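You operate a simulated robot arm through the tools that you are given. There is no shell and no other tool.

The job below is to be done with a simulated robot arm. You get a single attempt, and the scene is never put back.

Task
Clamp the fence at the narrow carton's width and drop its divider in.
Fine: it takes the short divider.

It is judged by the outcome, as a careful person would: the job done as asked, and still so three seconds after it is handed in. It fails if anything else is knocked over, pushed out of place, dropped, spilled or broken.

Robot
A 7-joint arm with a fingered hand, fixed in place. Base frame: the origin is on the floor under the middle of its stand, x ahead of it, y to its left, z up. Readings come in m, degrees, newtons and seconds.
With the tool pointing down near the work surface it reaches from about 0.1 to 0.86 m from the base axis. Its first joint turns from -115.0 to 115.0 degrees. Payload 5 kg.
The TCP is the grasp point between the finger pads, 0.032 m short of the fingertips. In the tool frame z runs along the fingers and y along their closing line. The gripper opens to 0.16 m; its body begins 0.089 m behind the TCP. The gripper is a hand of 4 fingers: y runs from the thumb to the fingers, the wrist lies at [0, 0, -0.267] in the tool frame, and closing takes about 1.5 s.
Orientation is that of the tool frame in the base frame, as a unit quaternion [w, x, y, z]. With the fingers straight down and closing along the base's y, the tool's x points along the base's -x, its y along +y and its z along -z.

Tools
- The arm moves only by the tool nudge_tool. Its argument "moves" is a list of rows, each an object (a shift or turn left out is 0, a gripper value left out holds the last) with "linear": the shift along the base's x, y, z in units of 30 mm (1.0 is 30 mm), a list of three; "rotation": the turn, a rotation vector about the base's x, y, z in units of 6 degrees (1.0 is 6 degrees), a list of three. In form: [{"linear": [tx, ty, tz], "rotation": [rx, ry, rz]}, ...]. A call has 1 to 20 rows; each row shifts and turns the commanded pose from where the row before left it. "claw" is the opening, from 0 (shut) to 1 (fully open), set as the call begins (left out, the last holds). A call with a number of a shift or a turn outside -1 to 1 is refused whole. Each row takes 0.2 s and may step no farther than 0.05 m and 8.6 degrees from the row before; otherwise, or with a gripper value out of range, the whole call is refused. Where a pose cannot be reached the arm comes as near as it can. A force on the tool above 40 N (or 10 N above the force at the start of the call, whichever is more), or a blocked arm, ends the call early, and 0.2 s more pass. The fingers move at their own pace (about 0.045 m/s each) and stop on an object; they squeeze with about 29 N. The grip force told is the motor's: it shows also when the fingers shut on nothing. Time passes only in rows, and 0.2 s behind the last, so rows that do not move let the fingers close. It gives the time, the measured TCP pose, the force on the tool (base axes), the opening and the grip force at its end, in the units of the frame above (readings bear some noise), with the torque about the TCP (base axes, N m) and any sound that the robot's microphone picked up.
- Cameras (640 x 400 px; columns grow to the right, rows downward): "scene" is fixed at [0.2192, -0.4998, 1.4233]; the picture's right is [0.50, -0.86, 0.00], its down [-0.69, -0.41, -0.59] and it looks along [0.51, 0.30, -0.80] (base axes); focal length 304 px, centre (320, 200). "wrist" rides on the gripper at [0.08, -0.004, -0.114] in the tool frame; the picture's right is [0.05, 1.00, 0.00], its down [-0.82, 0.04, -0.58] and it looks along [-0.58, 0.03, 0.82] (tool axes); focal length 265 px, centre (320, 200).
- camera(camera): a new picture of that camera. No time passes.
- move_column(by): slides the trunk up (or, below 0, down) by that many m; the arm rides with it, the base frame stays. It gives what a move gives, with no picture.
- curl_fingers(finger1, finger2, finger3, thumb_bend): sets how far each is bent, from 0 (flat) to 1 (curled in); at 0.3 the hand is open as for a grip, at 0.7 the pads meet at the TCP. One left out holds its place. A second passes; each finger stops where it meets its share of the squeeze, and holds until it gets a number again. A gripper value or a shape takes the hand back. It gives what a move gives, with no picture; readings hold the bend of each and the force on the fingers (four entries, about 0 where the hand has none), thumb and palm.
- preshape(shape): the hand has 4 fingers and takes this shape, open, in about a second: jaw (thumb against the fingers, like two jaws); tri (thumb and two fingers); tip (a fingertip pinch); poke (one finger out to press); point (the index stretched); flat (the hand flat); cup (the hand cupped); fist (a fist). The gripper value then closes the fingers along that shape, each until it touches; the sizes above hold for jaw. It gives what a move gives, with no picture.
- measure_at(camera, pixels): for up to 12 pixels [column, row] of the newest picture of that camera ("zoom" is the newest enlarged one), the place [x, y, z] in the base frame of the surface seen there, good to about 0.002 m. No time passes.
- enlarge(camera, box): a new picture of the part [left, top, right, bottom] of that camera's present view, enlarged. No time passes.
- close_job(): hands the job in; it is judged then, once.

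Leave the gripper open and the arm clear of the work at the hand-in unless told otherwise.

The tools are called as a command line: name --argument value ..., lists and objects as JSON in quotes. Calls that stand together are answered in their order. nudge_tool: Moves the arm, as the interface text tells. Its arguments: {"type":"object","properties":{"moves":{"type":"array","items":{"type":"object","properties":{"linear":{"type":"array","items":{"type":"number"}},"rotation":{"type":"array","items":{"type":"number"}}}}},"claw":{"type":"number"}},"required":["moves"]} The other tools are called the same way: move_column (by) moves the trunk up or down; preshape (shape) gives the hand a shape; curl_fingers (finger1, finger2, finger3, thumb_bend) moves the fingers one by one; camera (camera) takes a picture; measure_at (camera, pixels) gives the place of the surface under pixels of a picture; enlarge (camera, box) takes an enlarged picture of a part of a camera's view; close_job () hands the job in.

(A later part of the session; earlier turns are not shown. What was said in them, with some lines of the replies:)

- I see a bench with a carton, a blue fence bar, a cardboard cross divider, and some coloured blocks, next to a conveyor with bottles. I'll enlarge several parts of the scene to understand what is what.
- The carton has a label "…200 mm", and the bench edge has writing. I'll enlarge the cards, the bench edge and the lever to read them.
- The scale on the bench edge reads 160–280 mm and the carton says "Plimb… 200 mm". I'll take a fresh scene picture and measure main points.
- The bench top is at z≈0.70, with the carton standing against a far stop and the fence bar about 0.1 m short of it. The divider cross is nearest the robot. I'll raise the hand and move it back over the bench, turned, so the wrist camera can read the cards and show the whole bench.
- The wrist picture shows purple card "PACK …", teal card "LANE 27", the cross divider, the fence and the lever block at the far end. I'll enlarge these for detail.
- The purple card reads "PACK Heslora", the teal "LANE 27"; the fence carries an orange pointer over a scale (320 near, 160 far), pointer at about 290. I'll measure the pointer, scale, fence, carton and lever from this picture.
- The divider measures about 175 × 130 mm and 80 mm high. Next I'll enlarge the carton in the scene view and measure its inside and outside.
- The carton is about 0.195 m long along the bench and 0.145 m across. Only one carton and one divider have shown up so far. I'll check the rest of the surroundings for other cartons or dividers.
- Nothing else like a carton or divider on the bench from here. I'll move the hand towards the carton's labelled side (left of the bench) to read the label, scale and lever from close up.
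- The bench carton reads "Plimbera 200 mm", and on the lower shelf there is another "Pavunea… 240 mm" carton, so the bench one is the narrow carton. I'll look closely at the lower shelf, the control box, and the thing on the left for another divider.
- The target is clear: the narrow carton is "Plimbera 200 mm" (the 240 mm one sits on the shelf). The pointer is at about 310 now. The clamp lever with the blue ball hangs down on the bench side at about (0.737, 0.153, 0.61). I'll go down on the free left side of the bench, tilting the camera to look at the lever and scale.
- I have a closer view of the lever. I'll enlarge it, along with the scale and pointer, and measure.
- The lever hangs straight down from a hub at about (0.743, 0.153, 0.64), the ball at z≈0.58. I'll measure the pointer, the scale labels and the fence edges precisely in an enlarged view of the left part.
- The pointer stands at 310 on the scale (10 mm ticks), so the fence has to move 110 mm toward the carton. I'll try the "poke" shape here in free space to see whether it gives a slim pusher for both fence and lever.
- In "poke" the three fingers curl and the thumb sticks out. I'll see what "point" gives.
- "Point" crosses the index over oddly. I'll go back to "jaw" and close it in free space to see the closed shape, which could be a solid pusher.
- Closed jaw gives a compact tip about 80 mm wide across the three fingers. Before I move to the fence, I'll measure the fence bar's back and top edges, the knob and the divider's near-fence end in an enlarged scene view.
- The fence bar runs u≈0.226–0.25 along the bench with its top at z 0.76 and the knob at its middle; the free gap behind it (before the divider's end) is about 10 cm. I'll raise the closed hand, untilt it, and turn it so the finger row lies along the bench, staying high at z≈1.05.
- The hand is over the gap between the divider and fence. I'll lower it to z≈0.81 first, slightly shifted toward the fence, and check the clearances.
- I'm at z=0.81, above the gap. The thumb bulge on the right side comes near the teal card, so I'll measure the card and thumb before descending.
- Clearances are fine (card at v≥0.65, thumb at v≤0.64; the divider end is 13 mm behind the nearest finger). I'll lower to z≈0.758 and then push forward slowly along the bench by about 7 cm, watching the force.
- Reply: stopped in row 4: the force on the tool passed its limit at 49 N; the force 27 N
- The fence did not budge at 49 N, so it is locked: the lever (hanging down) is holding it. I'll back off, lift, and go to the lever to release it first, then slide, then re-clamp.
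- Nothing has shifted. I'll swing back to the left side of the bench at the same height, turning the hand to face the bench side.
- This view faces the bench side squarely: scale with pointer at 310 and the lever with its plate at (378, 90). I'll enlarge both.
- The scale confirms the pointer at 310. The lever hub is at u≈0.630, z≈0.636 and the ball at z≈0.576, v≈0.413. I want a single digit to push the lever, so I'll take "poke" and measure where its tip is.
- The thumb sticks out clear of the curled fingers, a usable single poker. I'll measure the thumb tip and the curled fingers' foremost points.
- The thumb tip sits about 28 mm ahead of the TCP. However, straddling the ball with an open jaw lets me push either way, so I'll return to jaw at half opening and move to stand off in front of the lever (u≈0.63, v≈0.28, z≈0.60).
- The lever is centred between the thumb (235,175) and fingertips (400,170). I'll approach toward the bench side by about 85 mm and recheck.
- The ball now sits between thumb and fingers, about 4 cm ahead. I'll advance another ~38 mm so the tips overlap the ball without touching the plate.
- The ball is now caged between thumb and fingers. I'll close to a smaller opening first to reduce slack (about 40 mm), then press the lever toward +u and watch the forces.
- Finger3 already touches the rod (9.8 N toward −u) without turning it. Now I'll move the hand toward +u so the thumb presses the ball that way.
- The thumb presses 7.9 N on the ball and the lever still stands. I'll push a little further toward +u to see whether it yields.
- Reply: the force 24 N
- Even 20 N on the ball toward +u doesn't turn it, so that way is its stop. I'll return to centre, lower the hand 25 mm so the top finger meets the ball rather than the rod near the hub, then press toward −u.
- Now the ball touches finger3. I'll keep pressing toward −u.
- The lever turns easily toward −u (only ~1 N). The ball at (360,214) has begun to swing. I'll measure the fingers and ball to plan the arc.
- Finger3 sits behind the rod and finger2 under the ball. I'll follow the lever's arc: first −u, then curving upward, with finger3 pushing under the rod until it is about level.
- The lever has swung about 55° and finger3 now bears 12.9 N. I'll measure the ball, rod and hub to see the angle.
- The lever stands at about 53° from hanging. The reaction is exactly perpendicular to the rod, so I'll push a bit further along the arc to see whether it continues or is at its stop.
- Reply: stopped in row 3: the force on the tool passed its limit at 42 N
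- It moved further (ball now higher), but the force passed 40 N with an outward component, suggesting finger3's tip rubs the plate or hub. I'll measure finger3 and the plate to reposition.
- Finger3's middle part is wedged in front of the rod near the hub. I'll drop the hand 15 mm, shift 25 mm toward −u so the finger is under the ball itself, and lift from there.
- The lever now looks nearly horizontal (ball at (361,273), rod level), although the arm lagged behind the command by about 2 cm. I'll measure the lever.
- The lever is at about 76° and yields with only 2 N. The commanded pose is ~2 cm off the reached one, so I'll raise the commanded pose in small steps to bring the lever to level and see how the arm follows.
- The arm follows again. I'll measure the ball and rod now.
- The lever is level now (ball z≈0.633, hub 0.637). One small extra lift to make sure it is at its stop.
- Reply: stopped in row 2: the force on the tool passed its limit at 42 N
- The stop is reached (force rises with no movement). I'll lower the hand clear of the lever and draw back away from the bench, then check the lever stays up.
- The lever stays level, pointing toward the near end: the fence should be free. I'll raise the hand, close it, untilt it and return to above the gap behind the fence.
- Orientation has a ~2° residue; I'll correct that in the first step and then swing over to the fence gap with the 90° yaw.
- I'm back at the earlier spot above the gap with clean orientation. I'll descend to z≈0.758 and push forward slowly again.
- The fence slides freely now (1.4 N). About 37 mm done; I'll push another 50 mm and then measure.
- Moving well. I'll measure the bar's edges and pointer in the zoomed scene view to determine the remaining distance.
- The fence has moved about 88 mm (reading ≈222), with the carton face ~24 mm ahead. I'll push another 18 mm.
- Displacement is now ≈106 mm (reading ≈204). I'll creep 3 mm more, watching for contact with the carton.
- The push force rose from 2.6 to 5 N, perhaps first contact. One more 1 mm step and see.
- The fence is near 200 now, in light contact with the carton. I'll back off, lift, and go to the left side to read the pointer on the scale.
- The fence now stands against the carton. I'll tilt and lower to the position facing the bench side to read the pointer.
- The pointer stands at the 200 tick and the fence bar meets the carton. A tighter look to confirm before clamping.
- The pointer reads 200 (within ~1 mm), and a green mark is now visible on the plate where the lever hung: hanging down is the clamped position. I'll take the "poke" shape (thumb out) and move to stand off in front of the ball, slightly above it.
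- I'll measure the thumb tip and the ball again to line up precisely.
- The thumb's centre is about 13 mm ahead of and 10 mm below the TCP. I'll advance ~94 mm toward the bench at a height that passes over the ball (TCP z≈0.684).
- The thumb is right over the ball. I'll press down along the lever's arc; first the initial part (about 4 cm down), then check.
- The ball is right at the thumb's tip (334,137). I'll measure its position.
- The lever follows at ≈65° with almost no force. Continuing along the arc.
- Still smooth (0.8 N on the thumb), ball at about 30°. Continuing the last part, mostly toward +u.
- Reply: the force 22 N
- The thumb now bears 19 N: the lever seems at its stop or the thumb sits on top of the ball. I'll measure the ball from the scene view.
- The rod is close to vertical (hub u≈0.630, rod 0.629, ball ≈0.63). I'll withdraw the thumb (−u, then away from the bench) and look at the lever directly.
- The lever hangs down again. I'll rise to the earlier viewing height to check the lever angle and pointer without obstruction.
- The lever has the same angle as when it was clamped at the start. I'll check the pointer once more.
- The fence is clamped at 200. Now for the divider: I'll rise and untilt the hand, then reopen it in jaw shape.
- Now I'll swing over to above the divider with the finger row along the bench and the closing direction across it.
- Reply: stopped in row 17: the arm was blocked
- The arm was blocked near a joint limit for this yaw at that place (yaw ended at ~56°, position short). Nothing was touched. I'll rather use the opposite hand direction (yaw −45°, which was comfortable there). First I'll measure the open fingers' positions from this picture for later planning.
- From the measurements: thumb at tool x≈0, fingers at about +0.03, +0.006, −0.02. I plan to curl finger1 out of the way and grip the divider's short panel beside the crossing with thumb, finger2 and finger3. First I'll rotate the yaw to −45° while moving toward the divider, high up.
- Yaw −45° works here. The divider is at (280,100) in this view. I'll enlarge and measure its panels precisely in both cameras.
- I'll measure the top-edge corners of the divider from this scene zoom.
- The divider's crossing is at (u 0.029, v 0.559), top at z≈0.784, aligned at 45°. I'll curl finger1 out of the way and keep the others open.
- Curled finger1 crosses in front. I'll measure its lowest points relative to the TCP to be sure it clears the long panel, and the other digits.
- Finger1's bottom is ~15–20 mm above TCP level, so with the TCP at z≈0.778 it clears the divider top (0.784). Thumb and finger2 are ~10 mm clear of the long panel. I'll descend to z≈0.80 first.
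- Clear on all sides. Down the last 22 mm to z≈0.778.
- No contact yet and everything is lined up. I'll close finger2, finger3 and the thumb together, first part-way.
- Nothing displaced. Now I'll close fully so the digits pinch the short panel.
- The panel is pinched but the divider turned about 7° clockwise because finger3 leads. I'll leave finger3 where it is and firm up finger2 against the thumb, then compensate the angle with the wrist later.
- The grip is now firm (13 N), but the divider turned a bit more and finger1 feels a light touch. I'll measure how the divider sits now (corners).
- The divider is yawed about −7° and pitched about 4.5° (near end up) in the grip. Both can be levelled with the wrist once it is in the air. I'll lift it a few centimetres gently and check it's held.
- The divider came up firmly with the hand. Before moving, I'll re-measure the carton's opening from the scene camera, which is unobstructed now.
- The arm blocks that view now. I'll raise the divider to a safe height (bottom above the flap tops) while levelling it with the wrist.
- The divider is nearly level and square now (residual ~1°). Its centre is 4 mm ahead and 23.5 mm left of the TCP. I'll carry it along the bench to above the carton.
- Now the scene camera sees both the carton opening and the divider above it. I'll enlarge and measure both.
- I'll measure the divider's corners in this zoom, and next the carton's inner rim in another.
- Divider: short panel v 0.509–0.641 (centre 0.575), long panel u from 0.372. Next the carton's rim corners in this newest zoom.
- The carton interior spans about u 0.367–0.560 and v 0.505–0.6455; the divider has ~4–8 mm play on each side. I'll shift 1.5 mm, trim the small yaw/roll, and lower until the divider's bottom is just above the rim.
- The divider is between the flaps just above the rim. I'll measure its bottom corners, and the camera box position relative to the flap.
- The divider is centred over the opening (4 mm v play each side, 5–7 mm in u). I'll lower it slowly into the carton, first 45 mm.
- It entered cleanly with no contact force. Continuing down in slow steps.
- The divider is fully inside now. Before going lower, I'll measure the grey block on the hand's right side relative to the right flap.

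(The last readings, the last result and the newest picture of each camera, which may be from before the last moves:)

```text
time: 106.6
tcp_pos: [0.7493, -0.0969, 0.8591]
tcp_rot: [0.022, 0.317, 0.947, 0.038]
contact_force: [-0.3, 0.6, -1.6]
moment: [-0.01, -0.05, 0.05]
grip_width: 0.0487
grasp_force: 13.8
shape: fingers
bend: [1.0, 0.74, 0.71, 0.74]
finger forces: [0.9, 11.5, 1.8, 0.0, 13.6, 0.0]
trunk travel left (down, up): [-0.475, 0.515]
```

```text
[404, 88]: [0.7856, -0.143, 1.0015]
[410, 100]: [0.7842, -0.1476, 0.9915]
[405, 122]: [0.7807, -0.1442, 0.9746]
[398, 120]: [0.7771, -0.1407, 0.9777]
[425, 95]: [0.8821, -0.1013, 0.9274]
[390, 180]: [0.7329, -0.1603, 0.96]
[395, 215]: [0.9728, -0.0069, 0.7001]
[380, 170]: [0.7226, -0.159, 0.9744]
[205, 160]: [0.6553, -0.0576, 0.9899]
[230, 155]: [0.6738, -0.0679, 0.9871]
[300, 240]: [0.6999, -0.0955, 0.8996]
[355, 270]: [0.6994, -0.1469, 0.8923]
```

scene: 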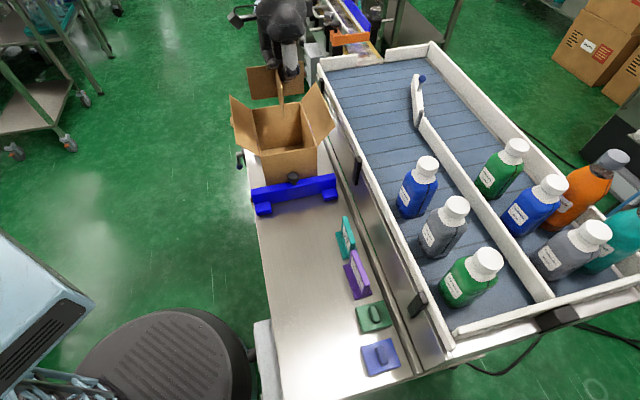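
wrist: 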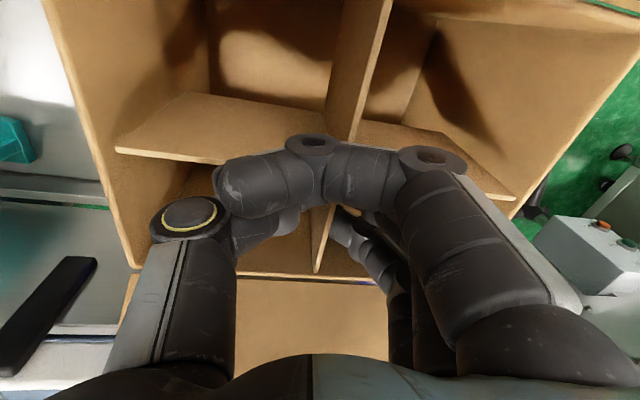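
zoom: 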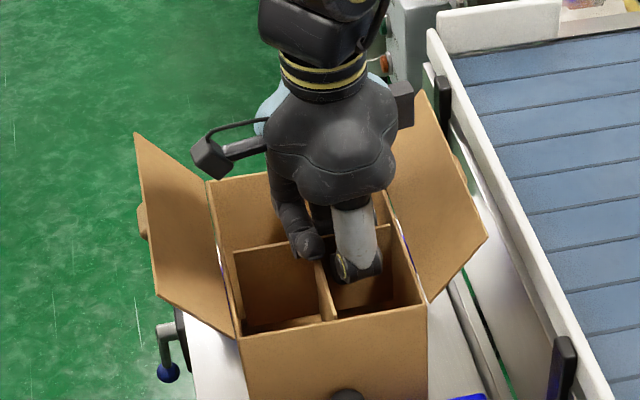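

Clearance to the right flap remains about 2 cm for another 55 mm of lowering, so I'll continue down to z≈0.805.

nudge_tool --moves '[{"linear": [0, 0, -0.3]}, {"linear": [0, 0, -0.3]}, {"linear": [0, 0, -0.3]}, {"linear": [0, 0, -0.3]}, {"linear": [0, 0, -0.3]}, {"linear": [0, 0, -0.3]}]'

enlarge --camera "scene" --box '[225, 75, 345, 195]'

camera --camera "wrist"

```text
time: 108.0
tcp_pos: [0.7486, -0.0978, 0.8041]
tcp_rot: [0.022, 0.317, 0.947, 0.037]
contact_force: [-0.4, -0.3, -0.1]
moment: [0.0, 0.01, 0.0]
grip_width: 0.0485
grasp_force: 13.9
shape: fingers
bend: [1.0, 0.74, 0.71, 0.74]
finger forces: [0.8, 11.6, 1.7, 0.0, 13.5, 0.1]
trunk travel left (down, up): [-0.475, 0.515]
```

```text
3.33 times, centred on (285, 135) of scene
```

zoom: 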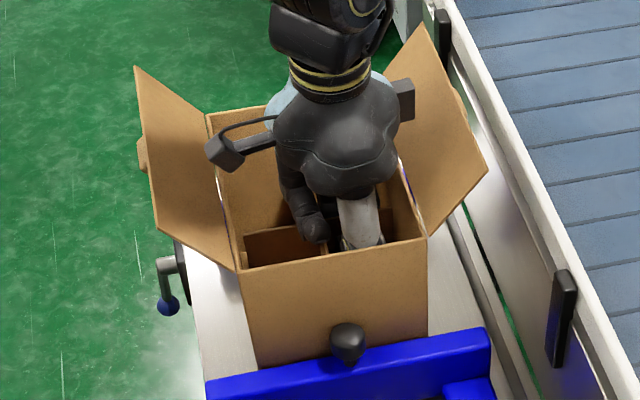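

```text
taken
```

wrist: 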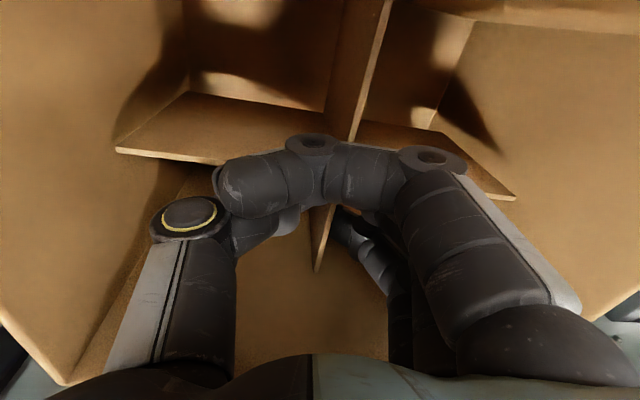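

Only ~25 mm above the floor now, still no contact. I'll lower 12 mm more, then release by opening thumb, finger2 and finger3 gently.

nudge_tool --moves '[{"linear": [0, 0, -0.2]}, {"linear": [0, 0, -0.2]}]'

curl_fingers --finger2 0.58 --finger3 0.58 --thumb_bend 0.58

camera --camera "wrist"

enlarge --camera "scene" --box '[225, 75, 345, 195]'

```text
time: 108.6
tcp_pos: [0.7481, -0.0967, 0.7927]
tcp_rot: [0.021, 0.317, 0.947, 0.038]
contact_force: [0.0, 0.1, -0.4]
moment: [-0.02, 0.04, -0.03]
grip_width: 0.0488
grasp_force: 13.9
shape: fingers
bend: [1.0, 0.74, 0.71, 0.74]
finger forces: [0.9, 11.6, 1.7, 0.0, 13.5, 0.0]
trunk travel left (down, up): [-0.475, 0.515]
```

```text
time: 109.6
tcp_pos: [0.748, -0.0976, 0.7934]
tcp_rot: [0.022, 0.316, 0.948, 0.039]
contact_force: [-0.3, 0.2, -0.2]
moment: [0.02, 0.02, -0.02]
grip_width: 0.0573
grasp_force: 0.1
shape: fingers
bend: [1.0, 0.57, 0.57, 0.57]
finger forces: [0.0, 0.0, 0.1, 0.0, 0.0, 0.1]
trunk travel left (down, up): [-0.475, 0.515]
```

```text
taken
```

wrist: 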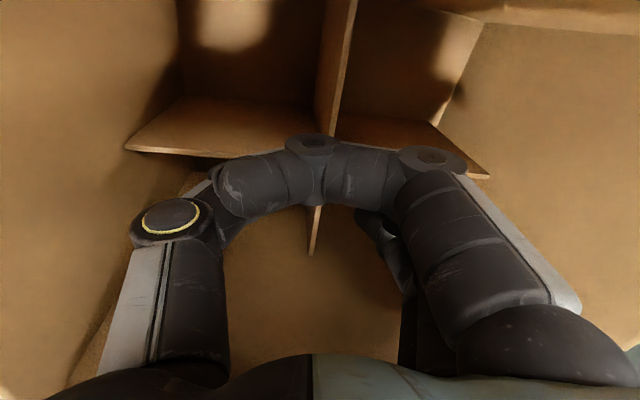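

```text
3.33 times, centred on (285, 135) of scene
```

zoom: 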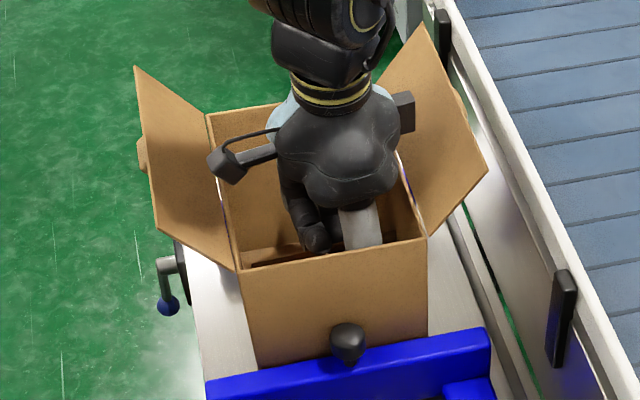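

The divider dropped flat onto the carton floor. I'll withdraw straight up slowly at first, watching the force, then faster.

nudge_tool --moves '[{"linear": [0, 0, 0.3]}, {"linear": [0, 0, 0.4]}, {"linear": [0, 0, 0.5]}, {"linear": [0, 0, 0.6]}, {"linear": [0, 0, 0.8]}, {"linear": [0, 0, 1]}, {"linear": [0, 0, 1]}, {"linear": [0, 0, 1]}, {"linear": [0, 0, 1]}, {"linear": [0, 0, 1]}]'

camera --camera "wrist"

enlarge --camera "scene" --box '[225, 75, 345, 195]'

```text
time: 111.8
tcp_pos: [0.7505, -0.0983, 1.0211]
tcp_rot: [0.023, 0.316, 0.948, 0.038]
contact_force: [-0.1, -0.9, -0.3]
moment: [0.03, 0.01, 0.0]
grip_width: 0.0572
grasp_force: 0.0
shape: fingers
bend: [1.0, 0.57, 0.57, 0.57]
finger forces: [0.0, 0.0, 0.0, 0.1, 0.0, 0.0]
trunk travel left (down, up): [-0.475, 0.515]
```

```text
taken
```

wrist: 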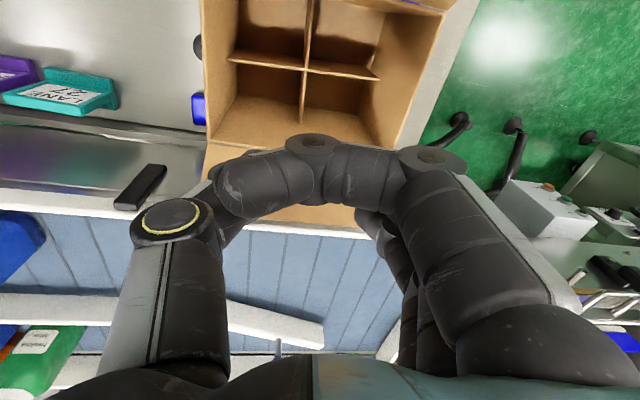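

```text
3.33 times, centred on (285, 135) of scene
```

zoom: 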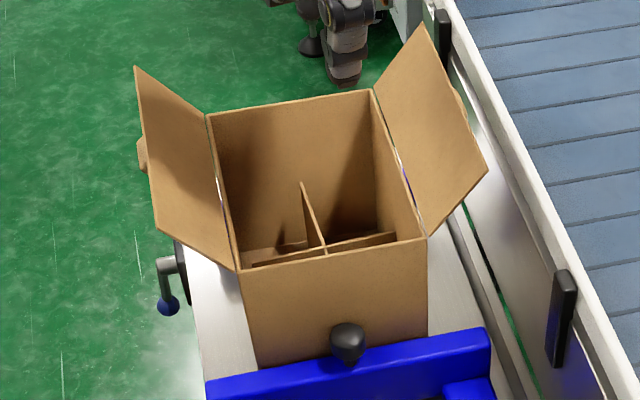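

The divider sits in the carton. I'll measure its top edge to make sure it is flat on the floor.

measure_at --camera "zoom" --pixels '[[303, 186], [312, 210], [325, 243], [380, 238], [260, 263], [300, 255], [270, 250], [350, 222]]'

enlarge --camera "wrist" --box '[190, 0, 460, 150]'

measure_at --camera "zoom" --pixels '[[100, 142], [270, 160], [440, 180], [280, 40], [272, 230], [200, 152], [350, 168]]'

```text
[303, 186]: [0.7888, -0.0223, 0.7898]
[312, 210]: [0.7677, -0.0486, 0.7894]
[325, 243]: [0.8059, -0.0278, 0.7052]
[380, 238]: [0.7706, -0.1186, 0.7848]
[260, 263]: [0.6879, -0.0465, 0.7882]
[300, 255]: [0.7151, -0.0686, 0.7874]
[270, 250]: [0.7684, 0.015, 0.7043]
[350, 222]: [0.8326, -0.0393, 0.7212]
```

```text
2.37 times, centred on (325, 75) of wrist
```

zoom: 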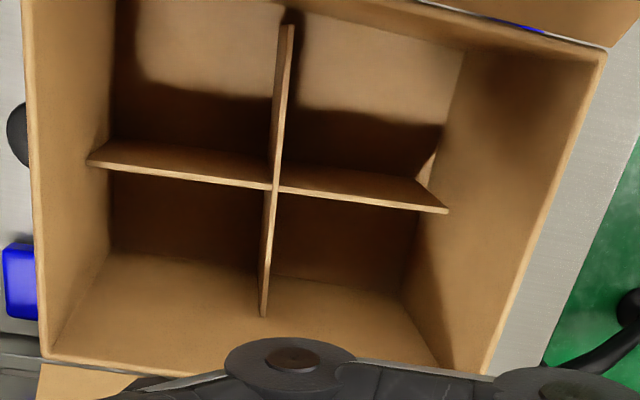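

```text
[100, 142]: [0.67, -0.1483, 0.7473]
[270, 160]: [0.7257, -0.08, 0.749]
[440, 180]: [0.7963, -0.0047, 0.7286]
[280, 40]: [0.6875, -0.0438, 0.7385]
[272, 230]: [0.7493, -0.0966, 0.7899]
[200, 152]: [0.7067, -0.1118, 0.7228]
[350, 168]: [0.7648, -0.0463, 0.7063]
```

The divider's top is level at z≈0.788 all round, resting on the floor. I'll raise the hand and retreat to the left side, then open it.

nudge_tool --moves '[{"linear": [0, 0, 0.9]}, {"linear": [0, 0, 0.9]}, {"linear": [0, 0, 0.9]}, {"linear": [-0.83, 0.69, 0]}, {"linear": [-0.83, 0.69, 0]}, {"linear": [-0.83, 0.69, 0]}, {"linear": [-0.83, 0.69, 0]}, {"linear": [-0.83, 0.69, 0]}, {"linear": [-0.83, 0.69, 0]}, {"linear": [-0.83, 0.69, 0]}, {"linear": [-0.83, 0.69, 0]}, {"linear": [-0.83, 0.69, 0]}, {"linear": [-0.83, 0.69, 0]}, {"linear": [-0.83, 0.69, 0]}, {"linear": [-0.83, 0.69, 0]}]'

preshape --shape "jaw"

camera --camera "scene"

camera --camera "wrist"

```text
time: 115.0
tcp_pos: [0.4485, 0.1506, 1.1018]
tcp_rot: [0.022, 0.316, 0.948, 0.038]
contact_force: [0.2, 0.2, -0.5]
moment: [-0.03, 0.01, 0.0]
grip_width: 0.057
grasp_force: 0.0
shape: fingers
bend: [1.0, 0.57, 0.57, 0.57]
finger forces: [0.0, 0.0, 0.0, 0.0, 0.0, 0.0]
trunk travel left (down, up): [-0.475, 0.515]
```

```text
time: 115.9
tcp_pos: [0.4502, 0.151, 1.1009]
tcp_rot: [0.022, 0.317, 0.947, 0.038]
contact_force: [-1.7, -0.5, -0.8]
moment: [0.03, 0.02, -0.01]
grip_width: 0.1599
grasp_force: 0.0
shape: jaw
bend: [0.3, 0.3, 0.3, 0.3]
finger forces: [0.0, 0.0, 0.1, 0.0, 0.0, 0.0]
trunk travel left (down, up): [-0.475, 0.515]
```

```text
taken
```

scene: 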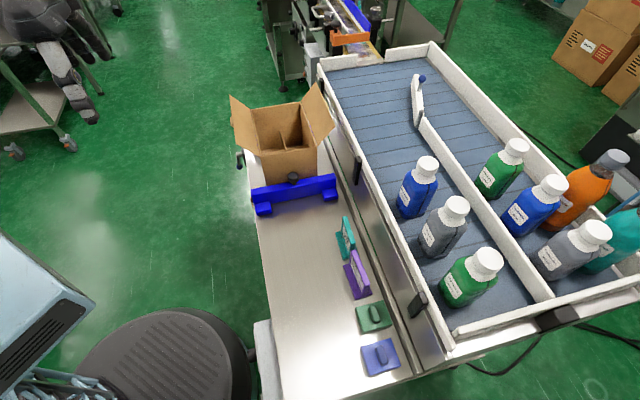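

```text
taken
```

wrist: 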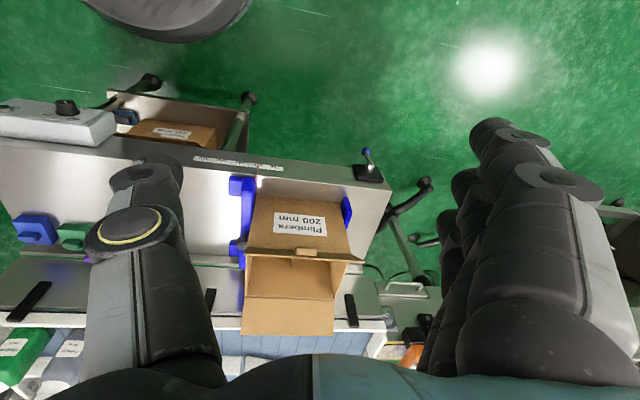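

Everything looks in order: carton with divider, fence at the carton, cards and blocks untouched. One last close look at the lever and the pointer.

enlarge --camera "wrist" --box '[340, 140, 400, 200]'

enlarge --camera "wrist" --box '[190, 145, 290, 205]'

enlarge --camera "scene" --box '[225, 75, 345, 225]'

```text
6.67 times, centred on (370, 170) of wrist
```

zoom: 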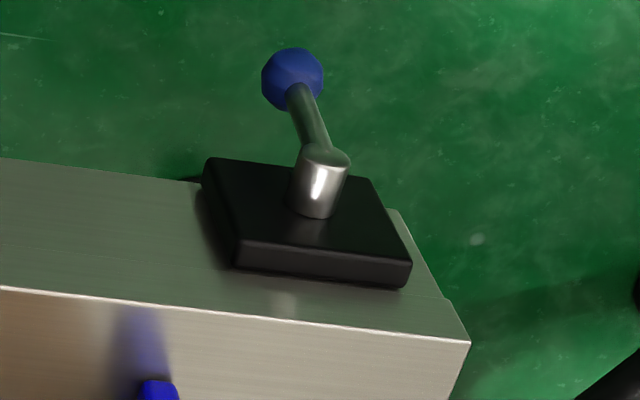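

```text
6.40 times, centred on (240, 175) of wrist
```

zoom: 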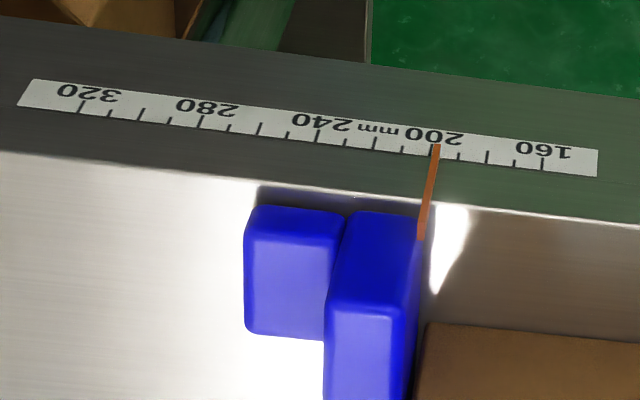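

```text
2.67 times, centred on (285, 150) of scene
```

zoom: 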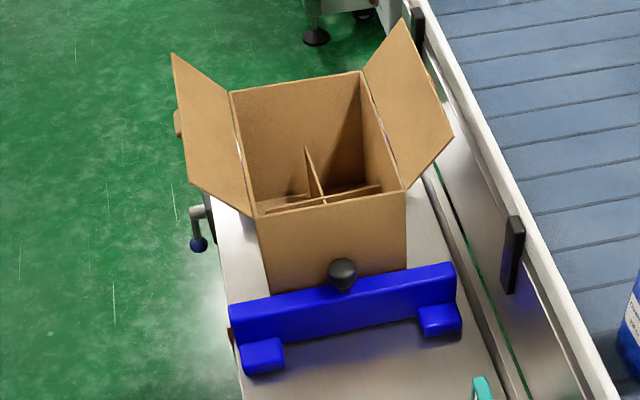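

The pointer stands on 200, the lever hangs down over its mark, and the fence bears on the carton. The divider rests flat inside, the hand is open, and the arm is clear of the bench. I'll hand the job in.

close_job

```text
The job is handed in.
```

The fence is clamped at 200 mm, the width printed on the narrow carton (Plimbera), and the short divider is flat on the carton floor.

- **Fence:** It was locked at 310 mm to start with, so I lifted the lever to free it and pushed the fence up against the carton. I then swung the lever back to where it hung at the start. The pointer read 200 to within about 1 mm. I didn't push the fence again after clamping to test it.
- **Which carton and divider:** The carton on the bench was the narrow one; the other I could see, on the lower shelf, is marked 240 mm. I saw only one divider, the cross-shaped one on the bench, and took it as the short one because it fit.
- **Divider:** It went in without touching the walls. I let it go about 15 mm above the floor, and it sits level.
- **Everything else:** I saw nothing knocked over or moved. The hand is open and the arm is clear to the left of the bench.
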